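You operate a simulated robot arm through the tools that you are given. There is no shell and no other tool. Be economical: measure what you need, move in short steps, check, and stop when the job is done.

You are at the controls of a simulated robot arm. One attempt, no reset.

TASK
Space the two fudge cubes on the mesh 20 cm apart with a spacer bar.
Fine: lay the bar of that length across the mesh between the cubes, push a cube square up to each end, put the bar back; the two cubes are left on the mesh on purpose; the cubes in the green tray on the lower shelf stay; the line stays locked off, main switch off and key out.
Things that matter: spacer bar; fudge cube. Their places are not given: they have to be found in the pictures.

The check looks at the end state, three seconds after you hand in, the way a careful person would. Anything else that was tipped, shoved, dropped, spilled or broken makes it a failure.

THE ROBOT
A 6-joint arm with a two-finger parallel gripper, fixed in place. Base frame: the origin is at the foot of the arm, x ahead of it, y to its left, z up. Readings come in mm, degrees, newtons and seconds.
With the tool pointing down near the work surface it reaches from about 160 to 460 mm from the base axis. Its first joint turns from -66.0 to 66.0 degrees. Payload 2.9 kg.
The TCP is the grasp point between the finger pads, 30 mm short of the fingertips. In the tool frame z runs along the fingers and y along their closing line. Largest opening 110 mm; finger width 20, thickness 10; the body of the gripper, 48 by 112 mm, starts 55 mm behind the TCP.
Orientation is that of the tool frame in the base frame, as a unit quaternion [w, x, y, z]. With the fingers straight down and closing along the base's y, the tool's x points along the base's -x, its y along +y and its z along -z.

THE INTERFACE
- The arm moves only by the tool move_arm. Its argument "steps" is a list of rows, each an object of numbers (a shift or turn left out is 0, a gripper value left out holds the last): "hand": the finger opening in mm, from 0 to 110; "tx", "ty", "tz": the shift along the tool's x, y, z in mm; "rx", "ry", "rz": the turn, a rotation vector about the tool's x, y, z in degrees. In form: [{"hand": .., "tx": .., "ty": .., "tz": .., "rx": .., "ry": .., "rz": ..}, ...]. A call has 1 to 10 rows; each row shifts and turns the commanded pose from where the row before left it, along the tool's axes as they then stand. A row lasts 0.2 s, in which the tool goes at most 50 mm and 8.6 degrees; a call with a longer step from one row to the next is refused whole, and so is a gripper value outside its range. A pose out of reach is approached as far as the arm can. The call stops where the force on the tool passes 40 N (or 10 N more than at its start, if that is more) or the arm is blocked; 0.2 s more then pass. Each finger travels about 108 mm/s and halts on what it meets, pressing with about 32 N; the grip force reading is that of the motor and also rises with nothing between the fingers. The clock runs only during rows and for 0.2 s after the last one: add rows that do not move to give the fingers time. It gives the time, the measured TCP pose, the force on the tool (base axes), the opening and the grip force at its end, in the units of the frame above (readings bear some noise).
- Cameras (640 x 400 px; columns grow to the right, rows downward): "scene" is fixed at [80.3, 437.5, 1384.3]; the picture's right is [-0.72, -0.69, 0.00], its down [-0.38, 0.40, -0.83] and it looks along [0.57, -0.60, -0.56] (base axes); focal length 328 px, centre (320, 200). "wrist" rides on the gripper at [72, 17, -103] in the tool frame; the picture's right is [-0.23, 0.97, 0.00], its down [-0.76, -0.18, -0.62] and it looks along [-0.61, -0.14, 0.78] (tool axes); focal length 222 px, centre (320, 200).
- grab_frame(camera): a new picture of that camera. No time passes.
- pixel_to_xyz(camera, pixels): for up to 12 pixels [column, row] of the newest picture of that camera ("zoom" is the newest enlarged one), the place [x, y, z] in the base frame of the surface seen there, good to about 2 mm. No time passes.
- close_up(camera, box): a new picture of the part [left, top, right, bottom] of that camera's present view, enlarged. No time passes.
- hand_in(): hands the job in; it is judged then, once.

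Work in short steps. Measure before you move; look again where a grasp or a placing could have gone wrong, and mend it. You have 80 turns and 34 pictures in all, those below and enlarged ones among them. Open the gripper and draw the arm clear of the work before you hand the job in, unless the task says otherwise; then end with one line.

The tools are called after ">>>" as name(argument=value, ...) on one line, values as JSON. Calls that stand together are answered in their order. move_arm: Moves the arm, as the interface text tells. Its arguments: {"type":"object","properties":{"steps":{"type":"array","items":{"type":"object","properties":{"hand":{"type":"number"},"tx":{"type":"number"},"ty":{"type":"number"},"tz":{"type":"number"},"rx":{"type":"number"},"ry":{"type":"number"},"rz":{"type":"number"}}}}},"required":["steps"]} The other tools are called the same way: grab_frame (camera) takes a picture; pixel_to_xyz (camera, pixels) gives the place of the surface under pixels of a picture; close_up (camera, box) takes an enlarged picture of a part of a camera's view; hand_in () hands the job in.

At the start:

```text
time: 0.0
tool_pos: [416.8, 188.9, 1183.5]
tool_rot: [0.001, 0.0, 1.0, 0.0]
wrist_force: [0.6, -0.4, -0.4]
finger_gap: 109.9
grasp_force: 0.3
```

scene: 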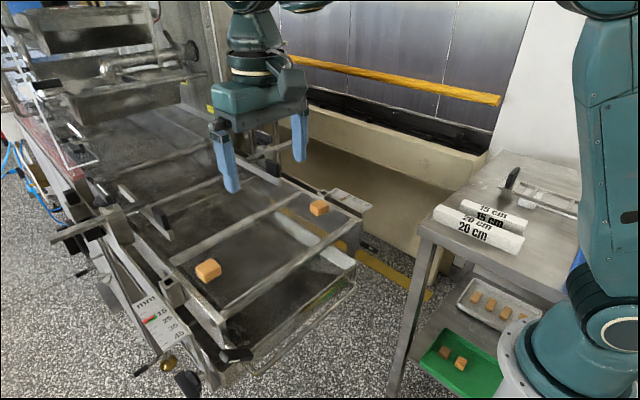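
wrist: 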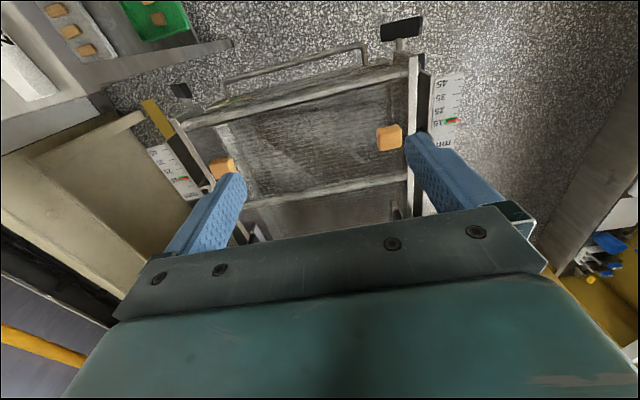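

The scene shows two cubes on the mesh at (318,208) and (208,270), and bars labelled 15 and 20 cm on the side table near (485,225). I'll enlarge both areas.

>>> close_up(camera="scene", box=[420, 150, 580, 250])

>>> close_up(camera="scene", box=[120, 160, 376, 320])

>>> pixel_to_xyz(camera="scene", pixels=[[318, 204], [208, 265], [318, 212], [208, 277], [270, 230], [250, 265], [290, 285], [240, 300], [465, 220], [520, 242], [480, 205], [440, 205]])

```text
4.00 times, centred on (500, 200) of scene
```

zoom: 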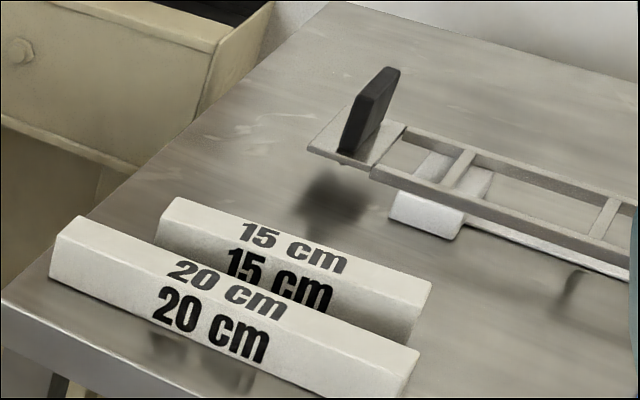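

```text
2.50 times, centred on (248, 240) of scene
```

zoom: 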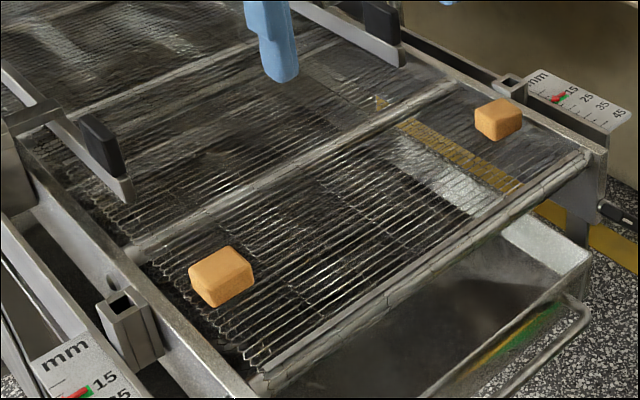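

```text
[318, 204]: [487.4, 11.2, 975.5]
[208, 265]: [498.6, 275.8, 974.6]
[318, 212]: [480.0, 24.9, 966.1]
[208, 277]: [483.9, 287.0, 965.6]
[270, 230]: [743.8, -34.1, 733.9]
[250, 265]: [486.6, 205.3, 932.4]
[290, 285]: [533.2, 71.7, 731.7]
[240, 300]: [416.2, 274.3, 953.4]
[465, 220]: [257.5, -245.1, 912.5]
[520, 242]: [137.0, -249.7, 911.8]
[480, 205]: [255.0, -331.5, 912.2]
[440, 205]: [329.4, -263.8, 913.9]
```

The 20 cm bar is the front one on the side table. I measure the cube corners and mesh features in the enlarged mesh picture, and the bar's corners in the scene.

>>> pixel_to_xyz(camera="zoom", pixels=[[231, 248], [190, 266], [252, 270], [218, 290], [220, 305], [497, 100], [476, 110], [521, 113], [499, 125], [480, 137], [265, 378], [585, 160]])

>>> pixel_to_xyz(camera="scene", pixels=[[437, 208], [440, 204], [434, 211], [434, 218], [520, 236], [524, 238], [516, 241], [515, 247], [478, 230], [480, 222], [430, 224], [490, 205]])

>>> pixel_to_xyz(camera="wrist", pixels=[[388, 130], [390, 143], [218, 163], [330, 135], [300, 165], [320, 90], [340, 185], [410, 100], [190, 115], [335, 150], [290, 130], [360, 165]])

```text
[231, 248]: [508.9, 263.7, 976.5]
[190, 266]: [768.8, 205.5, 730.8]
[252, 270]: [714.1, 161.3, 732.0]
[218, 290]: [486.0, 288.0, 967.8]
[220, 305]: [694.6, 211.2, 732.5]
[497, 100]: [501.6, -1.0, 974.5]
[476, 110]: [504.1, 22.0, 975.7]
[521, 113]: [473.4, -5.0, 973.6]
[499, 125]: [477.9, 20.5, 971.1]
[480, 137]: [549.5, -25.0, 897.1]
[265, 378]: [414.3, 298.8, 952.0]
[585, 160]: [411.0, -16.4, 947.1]
```

```text
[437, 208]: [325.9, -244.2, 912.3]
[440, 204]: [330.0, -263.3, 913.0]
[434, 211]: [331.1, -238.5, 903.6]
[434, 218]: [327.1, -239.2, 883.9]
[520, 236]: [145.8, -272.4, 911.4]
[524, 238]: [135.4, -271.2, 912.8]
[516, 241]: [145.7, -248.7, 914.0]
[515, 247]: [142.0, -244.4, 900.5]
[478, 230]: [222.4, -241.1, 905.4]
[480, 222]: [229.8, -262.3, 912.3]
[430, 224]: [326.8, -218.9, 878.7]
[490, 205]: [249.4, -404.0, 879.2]
```

```text
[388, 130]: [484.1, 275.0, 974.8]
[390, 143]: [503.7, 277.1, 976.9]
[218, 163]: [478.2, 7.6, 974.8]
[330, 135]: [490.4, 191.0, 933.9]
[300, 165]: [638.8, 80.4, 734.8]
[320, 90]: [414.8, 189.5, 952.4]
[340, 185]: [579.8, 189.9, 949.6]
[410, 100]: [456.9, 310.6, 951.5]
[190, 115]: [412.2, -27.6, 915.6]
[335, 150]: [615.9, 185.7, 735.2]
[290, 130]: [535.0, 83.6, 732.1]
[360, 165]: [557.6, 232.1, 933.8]
```

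Bar spans x≈135–333, y≈-238…-275, top z≈913; the cubes' centres are about (489,9) and (497,276) with tops at z≈975. The far cube is 567 mm out, so I first test reach above it, high in the air.

>>> move_arm(steps=[{"tx": -25, "ty": 25}, {"tx": -25, "ty": 30}, {"tx": -30, "ty": 32}, {"tz": 40}, {"tz": 40}, {"tz": 0}])

```text
time: 1.4
tool_pos: [496.6, 278.8, 1100.1]
tool_rot: [0.0, 0.001, 1.0, 0.0]
wrist_force: [-0.1, -0.5, 0.0]
finger_gap: 110.0
grasp_force: 0.1
```

Reach at z=1100 is fine. A wrist picture here refines cube A and the mesh.

>>> grab_frame(camera="wrist")

```text
29 pictures are left
```

wrist: 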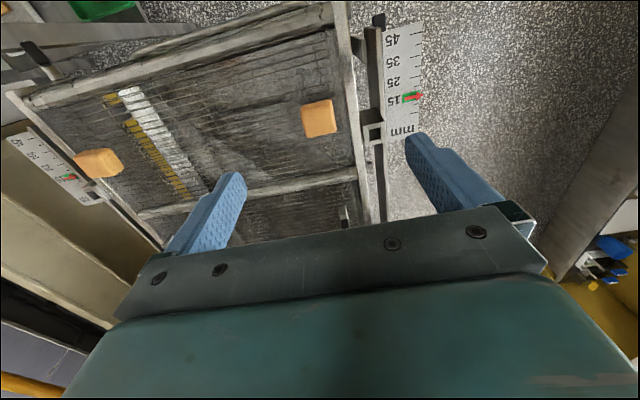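

I measure cube A/B corners and rails from this view.

>>> pixel_to_xyz(camera="wrist", pixels=[[304, 106], [331, 101], [308, 133], [335, 130], [319, 118], [78, 157], [104, 152], [98, 165], [346, 120], [366, 175], [290, 186], [250, 45]])

>>> close_up(camera="wrist", box=[0, 0, 448, 240])

```text
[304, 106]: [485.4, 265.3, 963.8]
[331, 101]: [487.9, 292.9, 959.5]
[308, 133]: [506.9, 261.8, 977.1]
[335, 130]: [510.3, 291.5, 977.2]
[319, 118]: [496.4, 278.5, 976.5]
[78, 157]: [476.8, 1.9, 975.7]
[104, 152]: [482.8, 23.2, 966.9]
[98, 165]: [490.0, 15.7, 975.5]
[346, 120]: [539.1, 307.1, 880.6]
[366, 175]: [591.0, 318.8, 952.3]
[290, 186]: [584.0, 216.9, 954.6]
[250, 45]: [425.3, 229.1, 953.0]
```

```text
1.43 times, centred on (224, 120) of wrist
```

zoom: 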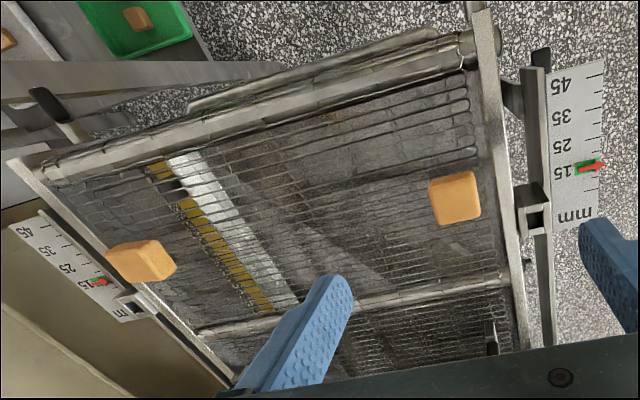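

Cube A centre ≈ (497,277). Now I go over the 20 cm bar at (232,-257), staying at z=1100.

>>> move_arm(steps=[{"tx": 20, "ty": -44}, {"tx": 20, "ty": -44}, {"tx": 20, "ty": -44}, {"tx": 20, "ty": -44}, {"tx": 20, "ty": -44}, {"tx": 20, "ty": -44}, {"tx": 20, "ty": -44}, {"tx": 20, "ty": -44}, {"tx": 20, "ty": -44}, {"tx": 20, "ty": -44}])

>>> move_arm(steps=[{"tx": 22, "ty": -32}, {"tx": 23, "ty": -32}, {"tx": 22, "ty": -32}, {}])

>>> grab_frame(camera="wrist")

>>> close_up(camera="wrist", box=[160, 50, 480, 250])

```text
time: 3.6
tool_pos: [301.7, -165.6, 1102.1]
tool_rot: [0.001, -0.001, 1.0, 0.0]
wrist_force: [0.7, -0.5, 0.3]
finger_gap: 110.2
grasp_force: 0.1
```

```text
time: 4.6
tool_pos: [232.6, -259.9, 1103.2]
tool_rot: [0.0, 0.0, 1.0, 0.0]
wrist_force: [1.1, -0.6, -0.2]
finger_gap: 109.7
grasp_force: 0.0
```

```text
27 pictures are left
```

wrist: 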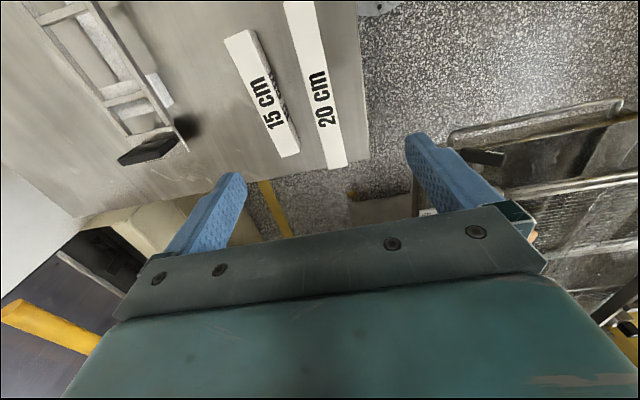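

```text
2.00 times, centred on (320, 150) of wrist
```

zoom: 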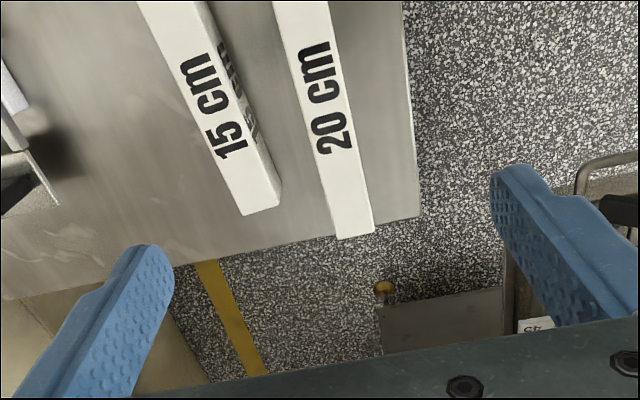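

The 20 cm bar shows at zoom (330,130) with the 15 cm bar at its left and a gap between. I measure both bars' edges.

>>> pixel_to_xyz(camera="zoom", pixels=[[338, 236], [372, 232], [283, 40], [332, 30], [276, 8], [326, 5], [243, 213], [278, 192], [300, 180], [212, 5], [280, 208], [315, 185]])

>>> pixel_to_xyz(camera="wrist", pixels=[[300, 75], [290, 20], [322, 22], [270, 60], [275, 85], [280, 110], [304, 90], [339, 90], [310, 130], [343, 130], [225, 40], [288, 100]])

```text
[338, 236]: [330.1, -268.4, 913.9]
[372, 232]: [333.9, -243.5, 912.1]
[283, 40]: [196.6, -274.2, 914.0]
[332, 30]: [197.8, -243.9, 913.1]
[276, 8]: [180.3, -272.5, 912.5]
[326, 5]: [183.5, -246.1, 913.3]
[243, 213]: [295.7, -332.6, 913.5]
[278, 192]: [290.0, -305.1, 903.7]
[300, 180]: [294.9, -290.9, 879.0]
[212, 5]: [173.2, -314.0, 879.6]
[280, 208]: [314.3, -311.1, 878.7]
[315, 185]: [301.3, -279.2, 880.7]
```

```text
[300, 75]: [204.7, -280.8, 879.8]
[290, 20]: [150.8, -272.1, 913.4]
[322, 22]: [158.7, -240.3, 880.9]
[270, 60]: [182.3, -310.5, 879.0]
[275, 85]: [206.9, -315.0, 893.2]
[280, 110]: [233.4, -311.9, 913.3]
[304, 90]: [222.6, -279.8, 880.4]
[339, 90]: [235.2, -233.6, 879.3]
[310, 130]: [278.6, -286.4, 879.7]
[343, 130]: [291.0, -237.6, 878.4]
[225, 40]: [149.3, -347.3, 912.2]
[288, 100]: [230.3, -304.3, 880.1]
```

The 20 cm bar is centred at about (233,-257.5), with the gap to the 15 cm bar from y≈-277 to -305. I open to 50 and descend to z≈950 first.

>>> move_arm(steps=[{"hand": 50, "ty": 2.5}, {"tz": 40}, {"tz": 40}, {"tz": 40}, {"tz": 33}, {}])

>>> close_up(camera="wrist", box=[160, 0, 480, 200])

```text
time: 6.0
tool_pos: [230.2, -256.3, 948.8]
tool_rot: [0.001, 0.0, 1.0, 0.0]
wrist_force: [0.0, 0.2, -0.6]
finger_gap: 50.3
grasp_force: 0.1
```

```text
2.00 times, centred on (320, 100) of wrist
```

zoom: 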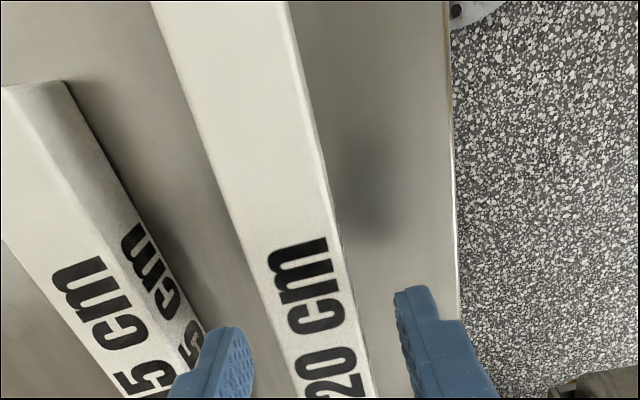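

The fingers straddle the bar evenly. Descend to z≈914 and watch the force.

>>> move_arm(steps=[{"tz": 12}, {"tz": 10}, {"tz": 8}, {"tz": 5}, {}])

```text
time: 7.2
tool_pos: [232.3, -257.3, 914.6]
tool_rot: [0.001, 0.0, 1.0, -0.001]
wrist_force: [-0.1, 0.2, 0.0]
finger_gap: 49.9
grasp_force: 0.1
```

Clear. Close on the bar.

>>> move_arm(steps=[{"hand": 44}, {"hand": 38}, {"hand": 30}, {"hand": 30}, {"hand": 30}])

>>> close_up(camera="wrist", box=[160, 0, 480, 200])

```text
time: 8.4
tool_pos: [231.0, -257.5, 915.7]
tool_rot: [0.0, 0.0, 1.0, 0.0]
wrist_force: [1.1, -1.1, 0.8]
finger_gap: 30.3
grasp_force: 1.1
```

```text
2.00 times, centred on (320, 100) of wrist
```

zoom: 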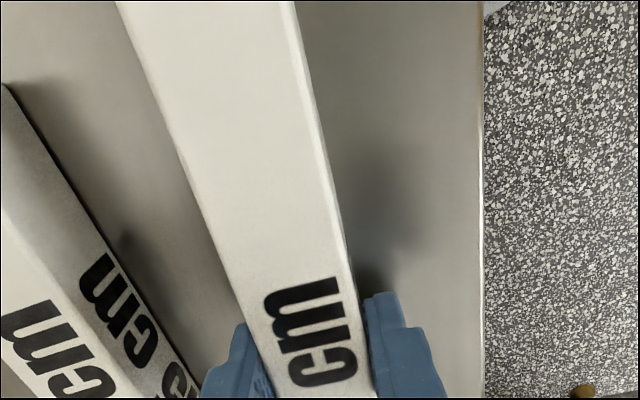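

The opening reached 30.3 with no real grip; close further.

>>> move_arm(steps=[{"hand": 26}, {"hand": 20}, {"hand": 20}, {"hand": 20}])

```text
time: 9.4
tool_pos: [231.3, -256.6, 915.3]
tool_rot: [0.001, 0.0, 1.0, 0.0]
wrist_force: [-0.6, 0.3, 2.0]
finger_gap: 29.8
grasp_force: 32.2
```

Held at 29.8 mm with 32 N. Lift.

>>> move_arm(steps=[{"tz": -10}, {"tz": -20}, {"tz": -30}, {"tz": -40}, {"tz": -40}, {"tz": -45}, {}])

>>> grab_frame(camera="scene")

```text
time: 11.0
tool_pos: [231.3, -256.1, 1098.1]
tool_rot: [0.0, 0.0, 1.0, 0.0]
wrist_force: [0.7, -0.2, 0.1]
finger_gap: 19.6
grasp_force: 0.1
```

```text
23 pictures are left
```

scene: 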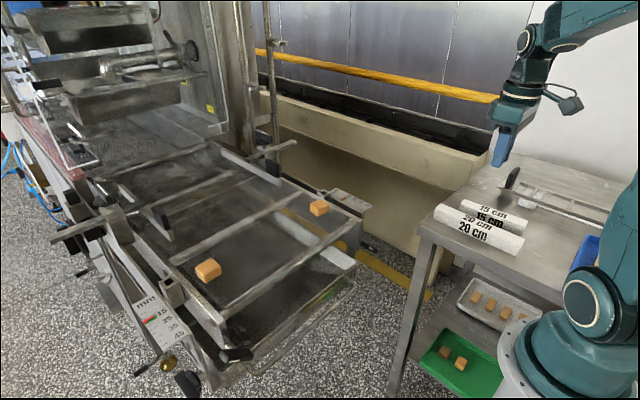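

The bar slipped out and stayed on the table. I look closely at its place and cross-section.

>>> close_up(camera="scene", box=[424, 190, 536, 260])

>>> close_up(camera="wrist", box=[160, 50, 480, 250])

```text
5.71 times, centred on (480, 225) of scene
```

zoom: 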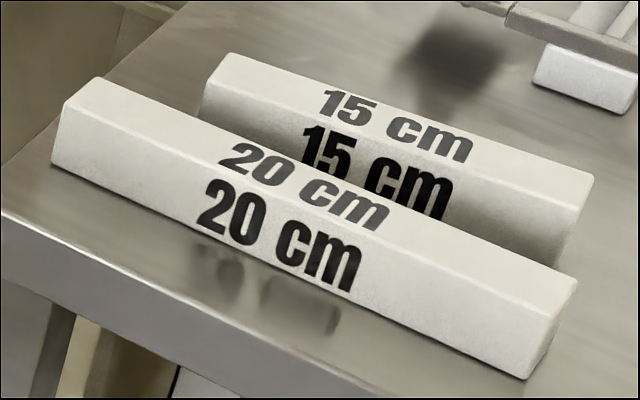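

```text
2.00 times, centred on (320, 150) of wrist
```

zoom: 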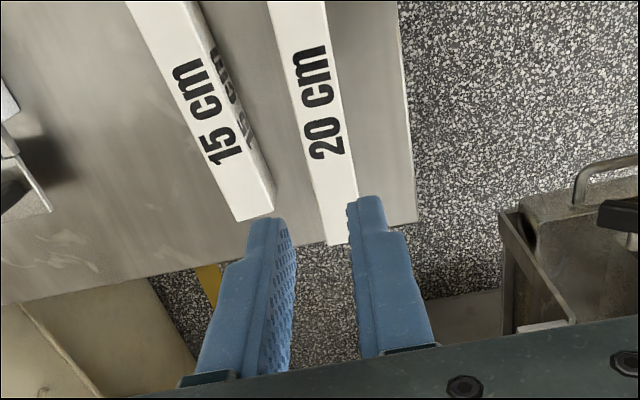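

The bar looks rectangular and about where it was. I measure it again to check for a shift.

>>> pixel_to_xyz(camera="zoom", pixels=[[328, 243], [346, 235], [288, 60], [335, 55], [273, 8], [322, 5], [300, 100], [342, 100], [312, 150], [349, 150]])

>>> pixel_to_xyz(camera="scene", pixels=[[437, 208], [440, 204], [434, 211], [434, 218], [520, 236], [524, 238], [516, 241], [515, 247], [478, 230], [480, 222], [522, 242]])

```text
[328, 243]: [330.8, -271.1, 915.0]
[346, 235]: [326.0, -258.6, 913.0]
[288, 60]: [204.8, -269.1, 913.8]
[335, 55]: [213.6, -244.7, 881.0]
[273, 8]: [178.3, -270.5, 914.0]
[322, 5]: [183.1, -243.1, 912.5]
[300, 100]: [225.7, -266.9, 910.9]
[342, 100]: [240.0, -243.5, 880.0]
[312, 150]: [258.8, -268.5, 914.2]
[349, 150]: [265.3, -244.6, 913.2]
```

```text
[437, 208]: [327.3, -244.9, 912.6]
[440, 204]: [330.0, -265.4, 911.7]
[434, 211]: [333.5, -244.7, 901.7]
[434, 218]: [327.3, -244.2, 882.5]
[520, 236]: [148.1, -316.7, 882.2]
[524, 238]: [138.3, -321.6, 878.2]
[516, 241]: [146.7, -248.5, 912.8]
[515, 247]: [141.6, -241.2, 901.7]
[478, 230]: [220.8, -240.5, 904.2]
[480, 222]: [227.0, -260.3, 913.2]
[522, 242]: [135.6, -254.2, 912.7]
```

The bar is essentially in place (centre y≈-257). I go back down with opening 50, this time lower (TCP ≈ 911).

>>> move_arm(steps=[{"hand": 50}, {"hand": 50, "tz": 40}, {"tz": 40}, {"tz": 40}, {"tz": 40}, {"tz": 15}, {"tz": 9}, {"tz": 4}, {}])

>>> move_arm(steps=[{"hand": 34}, {"hand": 30}, {"hand": 10}, {"hand": 10}, {"hand": 0}, {"hand": 0}, {"hand": 0}])

>>> move_arm(steps=[{"tz": -1}, {"tz": -2}, {"tz": -2}, {"tz": -2}, {"tz": -2}, {"tz": -2}])

```text
time: 13.0
tool_pos: [231.6, -257.5, 910.6]
tool_rot: [0.0, 0.0, 1.0, 0.0]
wrist_force: [0.3, 0.8, -0.8]
finger_gap: 50.1
grasp_force: 0.0
```

```text
time: 14.6
tool_pos: [231.0, -258.0, 911.0]
tool_rot: [0.0, 0.0, 1.0, 0.0]
wrist_force: [-0.2, -0.6, 0.9]
finger_gap: 29.6
grasp_force: 32.6
```

```text
time: 16.0
tool_pos: [230.6, -257.6, 923.6]
tool_rot: [0.0, 0.0, 1.0, 0.0]
wrist_force: [-0.3, 0.0, -1.3]
finger_gap: 29.7
grasp_force: 32.2
```

Raised 12 mm with the grip still at 29.7; the wrist force shows nearly no weight. I look to see whether the bar came up.

>>> close_up(camera="scene", box=[424, 180, 536, 250])

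>>> pixel_to_xyz(camera="zoom", pixels=[[100, 140], [130, 200], [90, 160], [480, 360], [520, 400], [540, 340]])

```text
5.71 times, centred on (480, 215) of scene
```

zoom: 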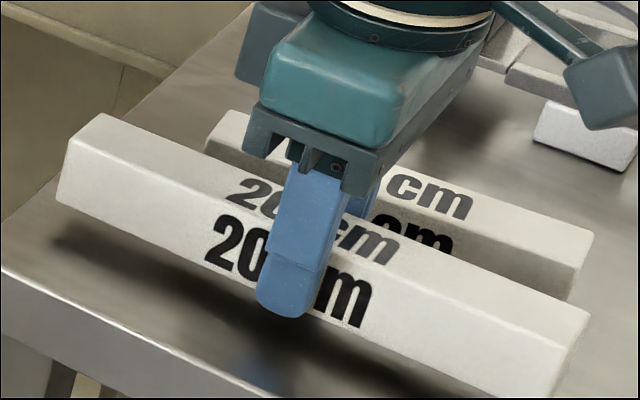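

```text
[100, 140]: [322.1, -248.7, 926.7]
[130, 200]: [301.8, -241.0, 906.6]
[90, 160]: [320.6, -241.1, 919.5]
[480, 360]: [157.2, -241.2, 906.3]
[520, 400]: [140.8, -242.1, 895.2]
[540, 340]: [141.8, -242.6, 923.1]
```

The bar is up this time (shadow beneath it, top at ~926). I keep lifting gently.

>>> move_arm(steps=[{"tz": -4}, {"tz": -6}, {"tz": -8}, {"tz": -10}, {"tz": -10}, {"tz": -10}, {"tz": -10}, {"tz": -8}, {"tz": -5}, {"tz": -2}])

```text
time: 18.2
tool_pos: [231.4, -257.0, 996.6]
tool_rot: [0.0, 0.0, 1.0, 0.0]
wrist_force: [-0.5, 0.0, -1.4]
finger_gap: 29.8
grasp_force: 32.3
```

Still held firmly. I raise to z≈1060 and then travel toward the mesh centre (493,143), translation only.

>>> move_arm(steps=[{"tz": -5}, {"tz": -15}, {"tz": -20}, {"tz": -15}, {"tz": -7}, {"tx": -5, "ty": 8}, {"tx": -12, "ty": 18}, {"tx": -17, "ty": 26}, {"tx": -20, "ty": 30}, {"tx": -20, "ty": 30}])

>>> move_arm(steps=[{"tx": -20, "ty": 30}, {"tx": -20, "ty": 30}, {"tx": -20, "ty": 30}, {"tx": -20, "ty": 30}, {"tx": -20, "ty": 30}, {"tx": -20, "ty": 30}, {"tx": -20, "ty": 30}, {"tx": -20, "ty": 30}, {"tx": -18, "ty": 28}, {"tx": -10, "ty": 20}])

```text
time: 20.4
tool_pos: [302.0, -144.0, 1058.5]
tool_rot: [0.0, 0.0, 1.0, 0.0]
wrist_force: [0.8, 0.5, -1.2]
finger_gap: 29.4
grasp_force: 31.6
```

```text
time: 22.6
tool_pos: [491.8, 141.5, 1056.9]
tool_rot: [0.0, 0.0, 1.0, 0.001]
wrist_force: [-0.5, 0.1, -1.7]
finger_gap: 29.4
grasp_force: 31.7
```

Bar still held at (492,142). Now rotate 90° about the vertical.

>>> move_arm(steps=[{"rz": -4}, {"rz": -8}, {"rz": -8}, {"rz": -8}, {"rz": -8}, {"rz": -8}, {"rz": -8}, {"rz": -8}, {"rz": -8}, {"rz": -8}])

>>> move_arm(steps=[{"rz": -8}, {"rz": -6}, {}])

>>> grab_frame(camera="scene")

>>> grab_frame(camera="wrist")

```text
time: 24.8
tool_pos: [492.9, 142.4, 1058.0]
tool_rot: [0.0, -0.617, 0.787, 0.0]
wrist_force: [0.7, -0.2, -2.0]
finger_gap: 29.4
grasp_force: 31.4
```

```text
time: 25.6
tool_pos: [493.2, 143.1, 1056.5]
tool_rot: [-0.001, 0.708, -0.707, 0.001]
wrist_force: [0.6, -0.3, -1.2]
finger_gap: 29.8
grasp_force: 32.3
```

```text
19 pictures are left
```

scene: 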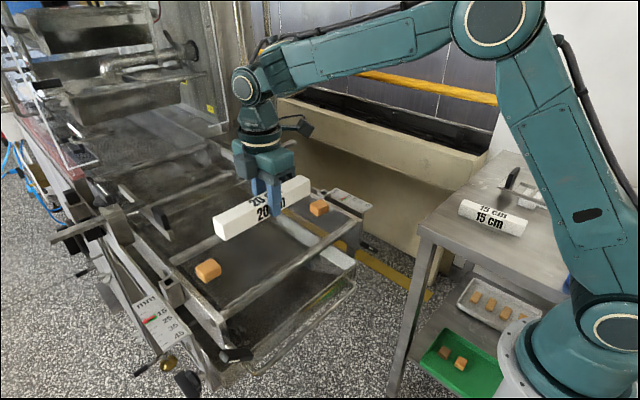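

```text
18 pictures are left
```

wrist: 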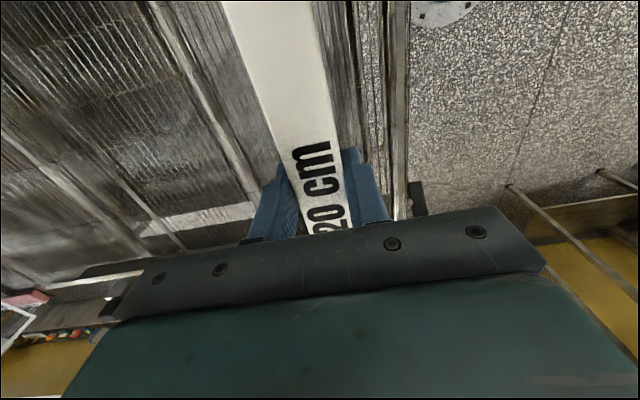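

The bar is now across the mesh line, above it. I check its ends' positions against the cubes.

>>> close_up(camera="scene", box=[180, 160, 372, 280])

>>> pixel_to_xyz(camera="scene", pixels=[[216, 224], [216, 233], [226, 217], [226, 234], [230, 213], [308, 179], [308, 192], [302, 177], [307, 182], [224, 239]])

```text
3.33 times, centred on (276, 220) of scene
```

zoom: 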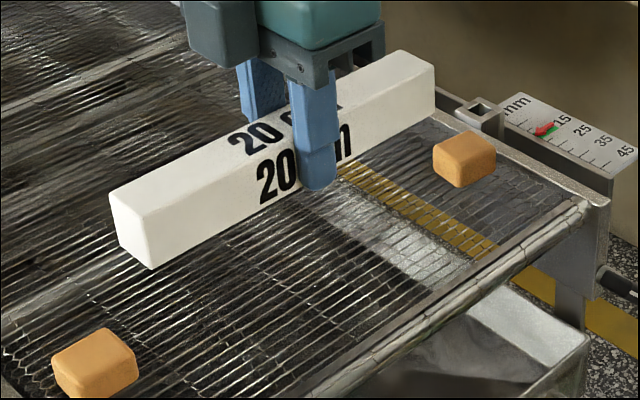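

```text
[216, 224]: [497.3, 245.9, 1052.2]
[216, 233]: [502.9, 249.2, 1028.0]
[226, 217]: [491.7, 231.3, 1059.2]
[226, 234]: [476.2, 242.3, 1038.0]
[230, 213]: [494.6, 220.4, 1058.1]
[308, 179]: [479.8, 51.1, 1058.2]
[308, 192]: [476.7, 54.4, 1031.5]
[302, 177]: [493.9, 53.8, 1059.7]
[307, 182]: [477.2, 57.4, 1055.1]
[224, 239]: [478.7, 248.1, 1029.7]
```

Bar spans about y 46–247; cube inner faces are near 24 and 262. I shift 3 mm toward -y and lower to about z=990.

>>> move_arm(steps=[{"tx": 3}, {"tz": 8}, {"tz": 15}, {"tz": 18}, {"tz": 14}, {"tz": 8}, {"tz": 3}, {}])

>>> close_up(camera="scene", box=[180, 170, 372, 290])

```text
time: 27.4
tool_pos: [493.5, 139.0, 990.2]
tool_rot: [0.0, -0.707, 0.707, -0.001]
wrist_force: [-0.6, -0.8, -1.2]
finger_gap: 29.7
grasp_force: 31.8
```

```text
3.33 times, centred on (276, 230) of scene
```

zoom: 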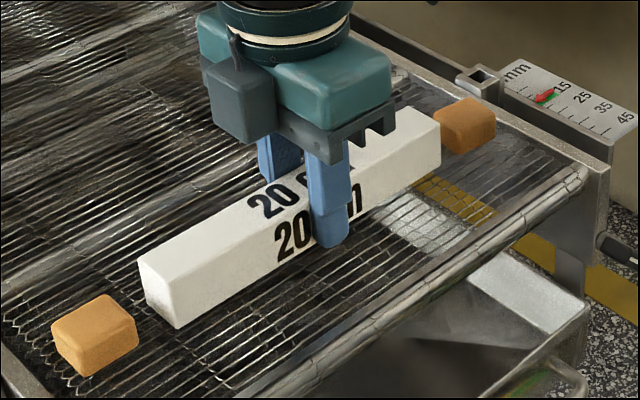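

Bar is between the cubes with clearance at both ends. Lower in small steps until contact.

>>> move_arm(steps=[{"tz": 3}, {"tz": 3}, {"tz": 1}, {}])

>>> move_arm(steps=[{"tz": 1}, {"tz": 1}, {}])

```text
time: 28.4
tool_pos: [491.1, 139.5, 985.0]
tool_rot: [0.001, -0.707, 0.707, -0.001]
wrist_force: [-0.9, 3.4, 10.9]
finger_gap: 29.5
grasp_force: 32.2
```

```text
time: 29.2
tool_pos: [493.1, 140.2, 984.8]
tool_rot: [-0.001, 0.707, -0.707, 0.001]
wrist_force: [-10.6, 0.8, 33.0]
finger_gap: 30.1
grasp_force: 32.0
```

Contact is made (10.9 then 33 N), so the bar rests on the mesh at TCP≈984. I ease up 2 mm and open to 50 gently, then rise.

>>> move_arm(steps=[{"tz": -2}, {}, {"hand": 31}, {"hand": 36}, {"hand": 50}, {}])

>>> move_arm(steps=[{"tz": -10}, {"tz": -30}, {"tz": -40}, {"tz": -40}, {}])

>>> close_up(camera="scene", box=[180, 180, 372, 300])

>>> pixel_to_xyz(camera="zoom", pixels=[[150, 230], [178, 250], [435, 90], [435, 120], [180, 290], [440, 85], [400, 75], [95, 265], [470, 70], [100, 300], [60, 290], [135, 290]])

```text
time: 30.6
tool_pos: [493.9, 139.8, 985.2]
tool_rot: [-0.001, 0.707, -0.707, 0.0]
wrist_force: [0.5, 0.0, -0.2]
finger_gap: 49.8
grasp_force: 0.0
```

```text
time: 31.8
tool_pos: [490.6, 138.3, 1102.4]
tool_rot: [0.0, 0.707, -0.707, 0.0]
wrist_force: [1.1, 0.4, -0.4]
finger_gap: 49.9
grasp_force: 0.0
```

```text
3.33 times, centred on (276, 240) of scene
```

zoom: 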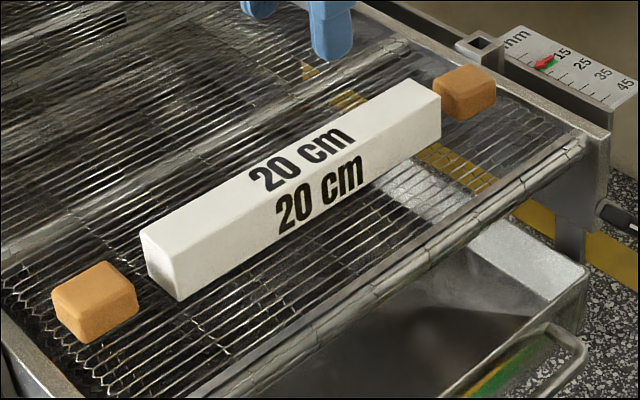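

```text
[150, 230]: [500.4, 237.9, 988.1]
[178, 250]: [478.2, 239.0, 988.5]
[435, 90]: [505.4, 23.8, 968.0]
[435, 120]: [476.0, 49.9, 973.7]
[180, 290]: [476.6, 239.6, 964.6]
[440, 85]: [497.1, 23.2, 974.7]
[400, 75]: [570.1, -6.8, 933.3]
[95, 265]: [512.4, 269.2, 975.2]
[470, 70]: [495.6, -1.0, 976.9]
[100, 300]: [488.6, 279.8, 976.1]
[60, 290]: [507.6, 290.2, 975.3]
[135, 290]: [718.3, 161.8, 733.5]
```

The bar rests at y≈43–243. Now I move over cube A at (497,277) with fingers closing along x, and look.

>>> move_arm(steps=[{"hand": 60, "tx": -40, "ty": -2}, {"tx": -45, "ty": -2}, {"tx": -45}, {"tx": -7}, {}])

>>> grab_frame(camera="wrist")

```text
time: 33.0
tool_pos: [497.2, 277.9, 1104.4]
tool_rot: [0.0, 0.708, -0.707, 0.0]
wrist_force: [0.8, -0.1, 0.8]
finger_gap: 60.0
grasp_force: 0.1
```

```text
14 pictures are left
```

wrist: 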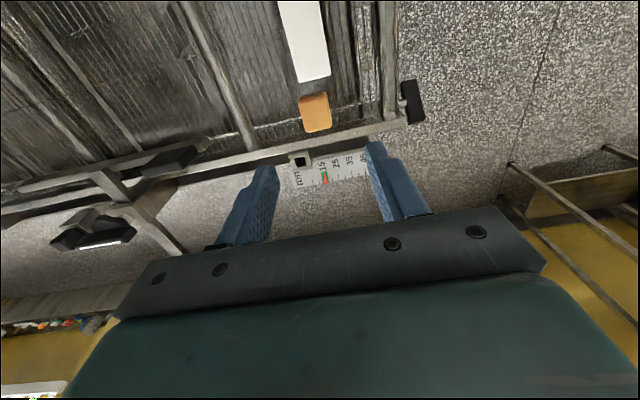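

I measure cube A and the bar end here.

>>> pixel_to_xyz(camera="wrist", pixels=[[302, 107], [306, 130], [330, 127], [325, 105], [315, 116], [300, 100], [327, 96], [300, 80], [328, 74], [296, 40], [324, 36], [304, 118]])

>>> close_up(camera="wrist", box=[256, 50, 384, 130])

```text
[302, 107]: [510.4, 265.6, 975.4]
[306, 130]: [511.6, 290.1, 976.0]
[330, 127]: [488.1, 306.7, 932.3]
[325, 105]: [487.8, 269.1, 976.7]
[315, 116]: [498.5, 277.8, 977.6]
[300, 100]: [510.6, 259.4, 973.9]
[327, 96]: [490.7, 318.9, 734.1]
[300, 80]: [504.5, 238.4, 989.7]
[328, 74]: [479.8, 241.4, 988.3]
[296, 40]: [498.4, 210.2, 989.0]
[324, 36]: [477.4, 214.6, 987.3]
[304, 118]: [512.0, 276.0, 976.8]
```

```text
5.00 times, centred on (320, 90) of wrist
```

zoom: 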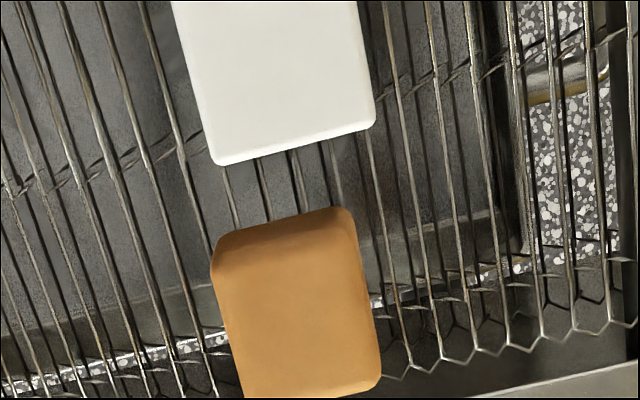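

Cube A (x 486–512, y≈262–292) is nearly square to the bar end at y≈242. I'll push it from outside with closed fingers; first I check the rail and bracket heights there.

>>> pixel_to_xyz(camera="wrist", pixels=[[300, 157], [290, 152], [315, 138], [340, 133], [330, 150], [350, 160], [302, 165], [312, 127], [327, 126], [410, 100]])

>>> move_arm(steps=[{"hand": 0, "tx": -16, "ty": -1.5}, {"hand": 0, "tx": -18}, {"hand": 0}, {}])

```text
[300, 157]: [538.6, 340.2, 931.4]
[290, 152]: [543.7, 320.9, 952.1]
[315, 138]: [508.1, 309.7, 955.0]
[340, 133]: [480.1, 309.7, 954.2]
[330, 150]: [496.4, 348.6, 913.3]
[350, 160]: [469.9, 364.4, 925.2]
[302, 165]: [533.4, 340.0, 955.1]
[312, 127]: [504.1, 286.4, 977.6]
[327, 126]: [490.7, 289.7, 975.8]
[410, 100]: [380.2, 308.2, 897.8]
```

```text
time: 34.0
tool_pos: [499.2, 310.3, 1107.2]
tool_rot: [0.0, 0.708, -0.707, 0.0]
wrist_force: [0.5, 0.3, -0.3]
finger_gap: 0.1
grasp_force: 32.1
```

Rail top is z≈954.5, so I push with tips at z≈960 (TCP ≈ 990). Descend outside the cube.

>>> move_arm(steps=[{"tz": 35}, {"tz": 35}, {"tz": 25}, {"tz": 10}, {}])

```text
time: 35.2
tool_pos: [500.5, 312.5, 1000.8]
tool_rot: [0.0, 0.707, -0.707, 0.001]
wrist_force: [0.2, -1.0, -0.1]
finger_gap: 0.0
grasp_force: 32.2
```

>>> move_arm(steps=[{"tz": 6}, {"tz": 4}, {}])

>>> close_up(camera="scene", box=[160, 220, 272, 290])

```text
time: 36.0
tool_pos: [499.4, 311.9, 989.6]
tool_rot: [0.0, -0.707, 0.707, 0.0]
wrist_force: [-0.2, -0.1, 0.7]
finger_gap: 0.2
grasp_force: 31.5
```

```text
5.71 times, centred on (216, 255) of scene
```

zoom: 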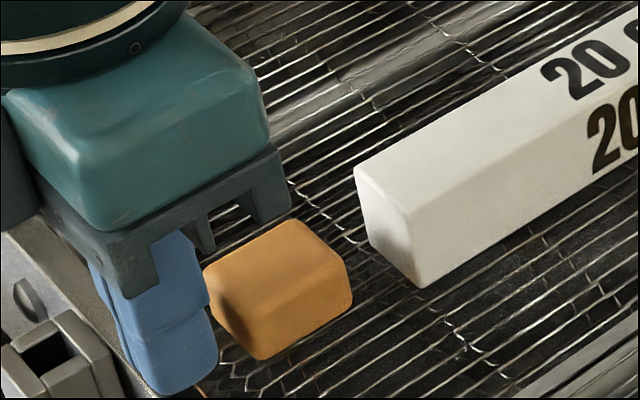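

The fingers stand just outside cube A. Push toward -y slowly.

>>> move_arm(steps=[{"tx": 4}, {"tx": 4}, {"tx": 3}, {"tx": 3}, {"tx": 3}, {"tx": 3}, {"tx": 2}, {"tx": 2}, {}])

>>> close_up(camera="scene", box=[160, 220, 272, 290])

```text
time: 38.0
tool_pos: [500.1, 286.5, 991.0]
tool_rot: [0.0, 0.708, -0.707, 0.001]
wrist_force: [0.7, 1.3, -0.2]
finger_gap: 0.1
grasp_force: 31.9
```

```text
5.71 times, centred on (216, 255) of scene
```

zoom: 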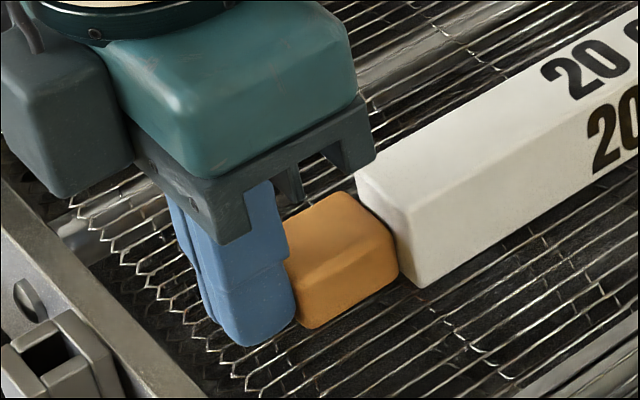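

The cube is a few mm from the bar. Keep pushing in 1 mm steps.

>>> move_arm(steps=[{"tx": 1}, {"tx": 1}, {"tx": 1}, {"tx": 1}, {"tx": 1}, {}])

>>> close_up(camera="scene", box=[192, 220, 272, 270])

```text
time: 39.4
tool_pos: [497.8, 281.8, 989.5]
tool_rot: [0.0, -0.707, 0.707, 0.0]
wrist_force: [0.1, 1.2, 0.2]
finger_gap: 0.1
grasp_force: 32.5
```

```text
8.00 times, centred on (232, 245) of scene
```

zoom: 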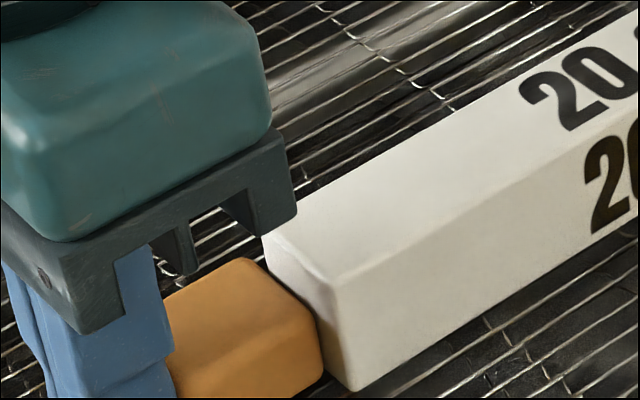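

It looks at or near contact. Two more mm, watching the y force.

>>> move_arm(steps=[{"tx": 1}, {"tx": 1}, {}])

```text
time: 40.2
tool_pos: [498.0, 280.2, 989.2]
tool_rot: [0.0, -0.707, 0.707, 0.0]
wrist_force: [0.5, 0.7, -0.4]
finger_gap: 0.0
grasp_force: 32.0
```

Back off, rise, and go over to cube B for a look.

>>> move_arm(steps=[{"tx": 1}, {}, {"tx": -6}, {"tx": -10}, {"tz": -20}, {"tz": -40}, {"tz": -40}, {"tx": 30, "ty": 3}, {"tx": 45, "ty": 3}, {"tx": 45, "ty": 2}])

>>> move_arm(steps=[{"tx": 45}, {"tx": 45}, {"tx": 45}, {"tx": 30}, {}])

>>> grab_frame(camera="wrist")

>>> close_up(camera="scene", box=[180, 180, 372, 300])

```text
time: 42.4
tool_pos: [488.9, 175.1, 1090.4]
tool_rot: [0.001, 0.707, -0.707, -0.001]
wrist_force: [0.4, -0.3, -0.1]
finger_gap: 0.0
grasp_force: 32.3
```

```text
time: 43.6
tool_pos: [489.3, 9.1, 1090.4]
tool_rot: [-0.001, 0.707, -0.707, -0.001]
wrist_force: [0.0, -0.4, 0.6]
finger_gap: 0.1
grasp_force: 31.9
```

```text
9 pictures are left
```

wrist: 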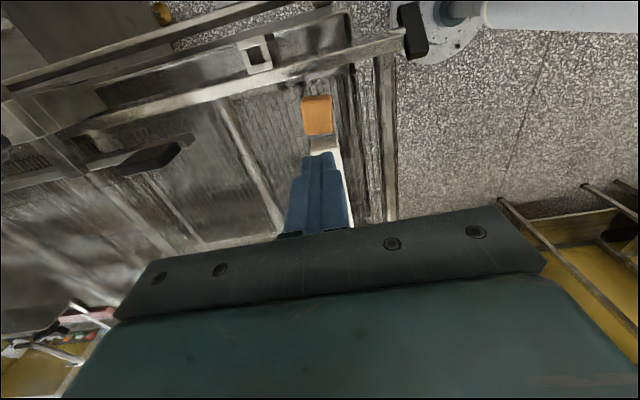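

```text
3.33 times, centred on (276, 240) of scene
```

zoom: 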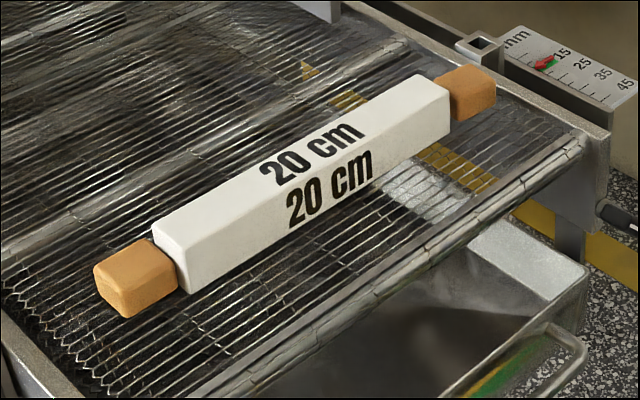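

Cube A now touches the bar; the bar slid a few mm with it, harmlessly. I measure cube B, the bar's far end and the rail here.

>>> pixel_to_xyz(camera="wrist", pixels=[[303, 98], [330, 96], [305, 134], [331, 132], [317, 115], [320, 152], [308, 145], [310, 82], [325, 78], [300, 82], [258, 55], [345, 150]])

>>> pixel_to_xyz(camera="zoom", pixels=[[445, 95], [416, 80], [447, 112], [190, 240], [160, 225], [140, 270], [470, 75], [492, 75], [185, 280], [310, 140], [478, 110], [500, 50]])

```text
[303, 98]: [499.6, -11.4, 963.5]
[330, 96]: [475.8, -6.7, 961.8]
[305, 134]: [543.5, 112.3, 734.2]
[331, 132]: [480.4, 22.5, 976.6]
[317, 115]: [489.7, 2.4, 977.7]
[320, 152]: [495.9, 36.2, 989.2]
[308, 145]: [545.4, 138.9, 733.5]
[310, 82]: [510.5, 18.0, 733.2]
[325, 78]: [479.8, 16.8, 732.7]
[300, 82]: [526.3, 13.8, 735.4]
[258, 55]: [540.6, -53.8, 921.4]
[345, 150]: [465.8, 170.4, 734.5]
```

```text
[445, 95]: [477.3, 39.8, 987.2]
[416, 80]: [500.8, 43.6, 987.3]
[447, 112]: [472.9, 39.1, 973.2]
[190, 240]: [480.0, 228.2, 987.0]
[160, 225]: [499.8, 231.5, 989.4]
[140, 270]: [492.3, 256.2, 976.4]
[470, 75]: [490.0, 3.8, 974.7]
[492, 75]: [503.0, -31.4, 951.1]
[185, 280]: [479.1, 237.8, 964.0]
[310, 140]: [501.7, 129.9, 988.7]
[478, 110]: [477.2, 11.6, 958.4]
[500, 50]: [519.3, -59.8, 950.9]
```

Bar end is at y≈35, cube B spans y≈-9…24 at x≈489, and the rail is at z≈951. I move outside B to y≈-27 and descend to z≈990.

>>> move_arm(steps=[{"tx": 20}, {"tx": 17}, {}, {"tz": 30}, {"tz": 35}, {"tz": 20}, {"tz": 10}, {"tz": 5}, {}])

>>> close_up(camera="scene", box=[270, 170, 366, 230])

```text
time: 45.6
tool_pos: [488.9, -26.5, 988.8]
tool_rot: [0.0, 0.707, -0.707, 0.0]
wrist_force: [-0.4, -0.4, 0.6]
finger_gap: 0.0
grasp_force: 32.0
```

```text
6.67 times, centred on (318, 200) of scene
```

zoom: 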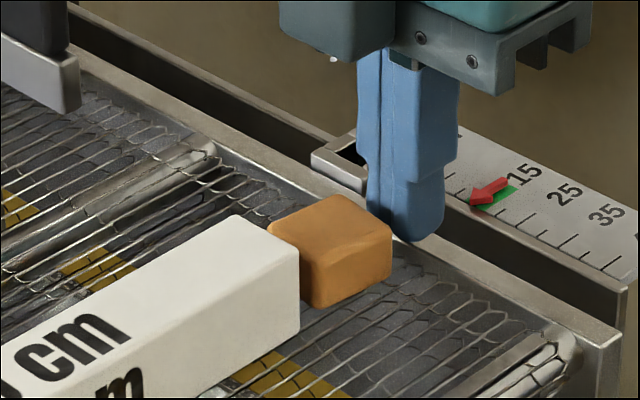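

Now push cube B toward +y slowly, about 22 mm in total.

>>> move_arm(steps=[{"tx": -3}, {"tx": -3}, {"tx": -3}, {"tx": -3}, {"tx": -2}, {"tx": -2}, {"tx": -2}, {"tx": -1}, {"tx": -1}, {}])

>>> move_arm(steps=[{"tx": -1}, {"tx": -1}, {"tx": -1}, {}])

>>> close_up(camera="scene", box=[180, 170, 372, 290])

>>> pixel_to_xyz(camera="zoom", pixels=[[445, 125], [416, 113], [190, 275], [160, 260], [140, 300], [130, 290], [155, 275], [450, 105], [175, 300], [440, 140], [470, 115], [120, 320]])

```text
time: 47.8
tool_pos: [489.7, -7.1, 989.7]
tool_rot: [0.001, 0.708, -0.707, 0.0]
wrist_force: [-0.3, -1.3, 0.2]
finger_gap: 0.4
grasp_force: 32.0
```

```text
time: 48.8
tool_pos: [490.5, -3.9, 990.9]
tool_rot: [0.0, -0.706, 0.708, 0.0]
wrist_force: [-0.4, -0.6, 1.2]
finger_gap: 0.2
grasp_force: 31.7
```

```text
3.33 times, centred on (276, 230) of scene
```

zoom: 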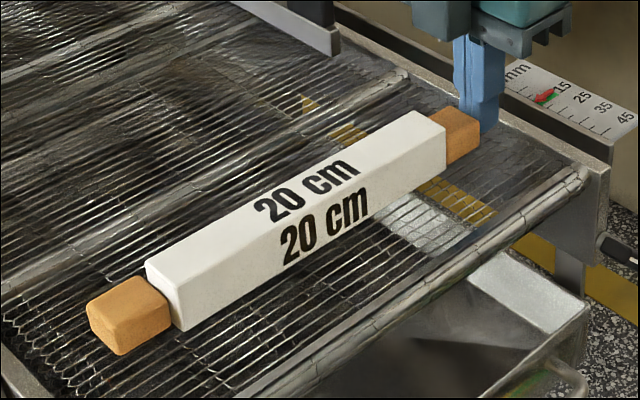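

```text
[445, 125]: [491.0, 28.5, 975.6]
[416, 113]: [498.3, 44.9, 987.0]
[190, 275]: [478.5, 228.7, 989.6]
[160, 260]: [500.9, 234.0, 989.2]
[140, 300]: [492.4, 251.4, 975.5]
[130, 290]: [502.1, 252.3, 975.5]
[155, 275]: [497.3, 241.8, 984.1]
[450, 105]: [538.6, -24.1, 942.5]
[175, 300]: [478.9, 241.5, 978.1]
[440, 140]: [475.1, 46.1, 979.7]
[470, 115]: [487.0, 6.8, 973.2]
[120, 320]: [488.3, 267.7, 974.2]
```

Both cubes sit tight against the bar ends. I back off, rise, open to 50, and go above the bar's middle at y≈139.

>>> move_arm(steps=[{"tx": 4}, {"tx": 8}, {"tz": -20}, {"tz": -40}, {"tz": -40}, {"hand": 50, "tx": -35}, {"tx": -40}, {"tx": -40}, {"tx": -40}, {}])

>>> grab_frame(camera="wrist")

```text
time: 51.0
tool_pos: [489.6, 139.2, 1090.6]
tool_rot: [0.0, -0.707, 0.708, 0.0]
wrist_force: [0.3, -0.2, 0.1]
finger_gap: 49.7
grasp_force: 0.1
```

```text
5 pictures are left
```

wrist: 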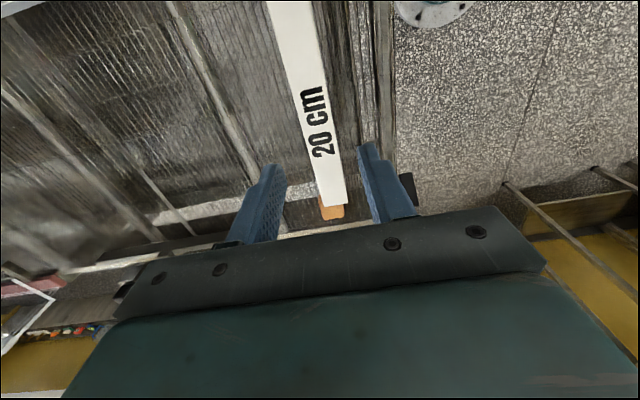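

I measure the bar's edges from this picture.

>>> pixel_to_xyz(camera="wrist", pixels=[[318, 204], [345, 201], [270, 12], [310, 12], [293, 100], [325, 100], [303, 142], [332, 142], [281, 50], [316, 50], [325, 213], [341, 211]])

```text
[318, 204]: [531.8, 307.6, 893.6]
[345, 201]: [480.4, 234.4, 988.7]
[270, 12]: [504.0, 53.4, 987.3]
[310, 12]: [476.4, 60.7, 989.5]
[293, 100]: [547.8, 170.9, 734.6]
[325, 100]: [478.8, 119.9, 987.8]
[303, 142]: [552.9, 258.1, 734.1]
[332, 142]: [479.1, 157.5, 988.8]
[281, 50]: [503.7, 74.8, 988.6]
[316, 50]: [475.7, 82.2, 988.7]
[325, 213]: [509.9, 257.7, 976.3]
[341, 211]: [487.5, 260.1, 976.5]
```

Bar centred at x≈490.5, y≈139 — well aligned with the gripper. Descend around it to z≈985.

>>> move_arm(steps=[{"ty": -0.5}, {"tz": 30}, {"tz": 30}, {"tz": 25}, {"tz": 12}, {"tz": 5}, {"tz": 3}, {}])

```text
time: 52.8
tool_pos: [490.1, 140.9, 984.4]
tool_rot: [-0.001, 0.707, -0.707, 0.001]
wrist_force: [-1.7, 0.5, 14.3]
finger_gap: 50.8
grasp_force: 0.5
```

14 N upward: the tips touch the mesh. Raise 2 mm, then close gently.

>>> move_arm(steps=[{"tz": -2}, {}, {"hand": 40}, {"hand": 34}, {"hand": 31}, {"hand": 29}, {"hand": 20}, {"hand": 0}, {"hand": 0}, {}])

```text
time: 55.0
tool_pos: [490.2, 140.2, 986.3]
tool_rot: [0.0, -0.707, 0.708, 0.001]
wrist_force: [0.7, 0.3, 1.7]
finger_gap: 29.6
grasp_force: 31.7
```

Gripped at 29.6 mm / 32 N. Lift very gently straight up.

>>> move_arm(steps=[{"tz": -1}, {"tz": -2}, {"tz": -2}, {"tz": -3}, {"tz": -4}, {"tz": -5}, {"tz": -6}, {"tz": -6}, {"tz": -6}, {"tz": -3}])

>>> close_up(camera="scene", box=[180, 160, 372, 280])

>>> pixel_to_xyz(camera="zoom", pixels=[[125, 320], [165, 330], [160, 345], [105, 340], [145, 315], [440, 160], [455, 150], [470, 145], [450, 175], [430, 165], [150, 345], [120, 365]])

```text
time: 57.2
tool_pos: [490.3, 137.9, 1024.7]
tool_rot: [0.001, 0.707, -0.707, 0.0]
wrist_force: [0.4, -0.2, -1.5]
finger_gap: 29.5
grasp_force: 32.1
```

```text
3.33 times, centred on (276, 220) of scene
```

zoom: 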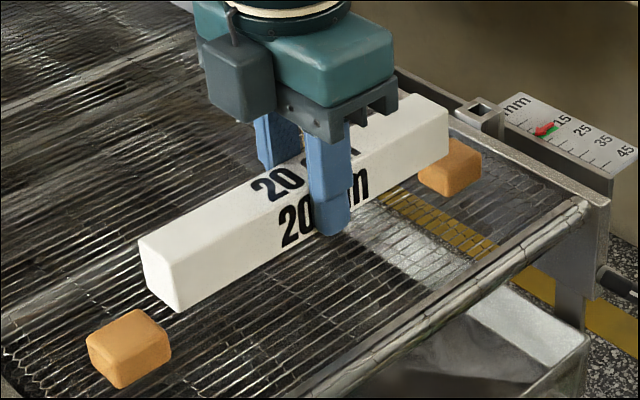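

```text
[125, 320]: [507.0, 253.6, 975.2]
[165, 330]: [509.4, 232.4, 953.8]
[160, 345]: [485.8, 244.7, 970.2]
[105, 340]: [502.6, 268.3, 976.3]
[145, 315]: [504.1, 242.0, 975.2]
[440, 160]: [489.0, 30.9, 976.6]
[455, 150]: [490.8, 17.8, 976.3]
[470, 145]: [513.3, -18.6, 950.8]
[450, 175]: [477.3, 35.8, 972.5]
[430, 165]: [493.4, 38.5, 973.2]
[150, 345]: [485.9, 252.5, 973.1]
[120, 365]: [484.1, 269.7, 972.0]
```

The bar is up and both cubes stayed put, inner faces at y≈39 and 240. I raise to 1060 and rotate back 90°.

>>> move_arm(steps=[{"tz": -6}, {"tz": -12}, {"tz": -12}, {"tz": -5}, {"rz": 4}, {"rz": 8}, {"rz": 8}, {"rz": 8}, {"rz": 8}, {"rz": 8}])

>>> move_arm(steps=[{"rz": 8}, {"rz": 8}, {"rz": 8}, {"rz": 8}, {"rz": 8}, {"rz": 6}, {}])

```text
time: 59.4
tool_pos: [490.7, 140.5, 1059.6]
tool_rot: [0.001, -0.389, 0.921, 0.0]
wrist_force: [0.5, -0.5, -0.1]
finger_gap: 29.6
grasp_force: 32.1
```

```text
time: 61.0
tool_pos: [491.3, 138.6, 1061.1]
tool_rot: [-0.001, 0.001, 1.0, 0.0]
wrist_force: [0.7, -0.1, -1.4]
finger_gap: 29.9
grasp_force: 31.8
```

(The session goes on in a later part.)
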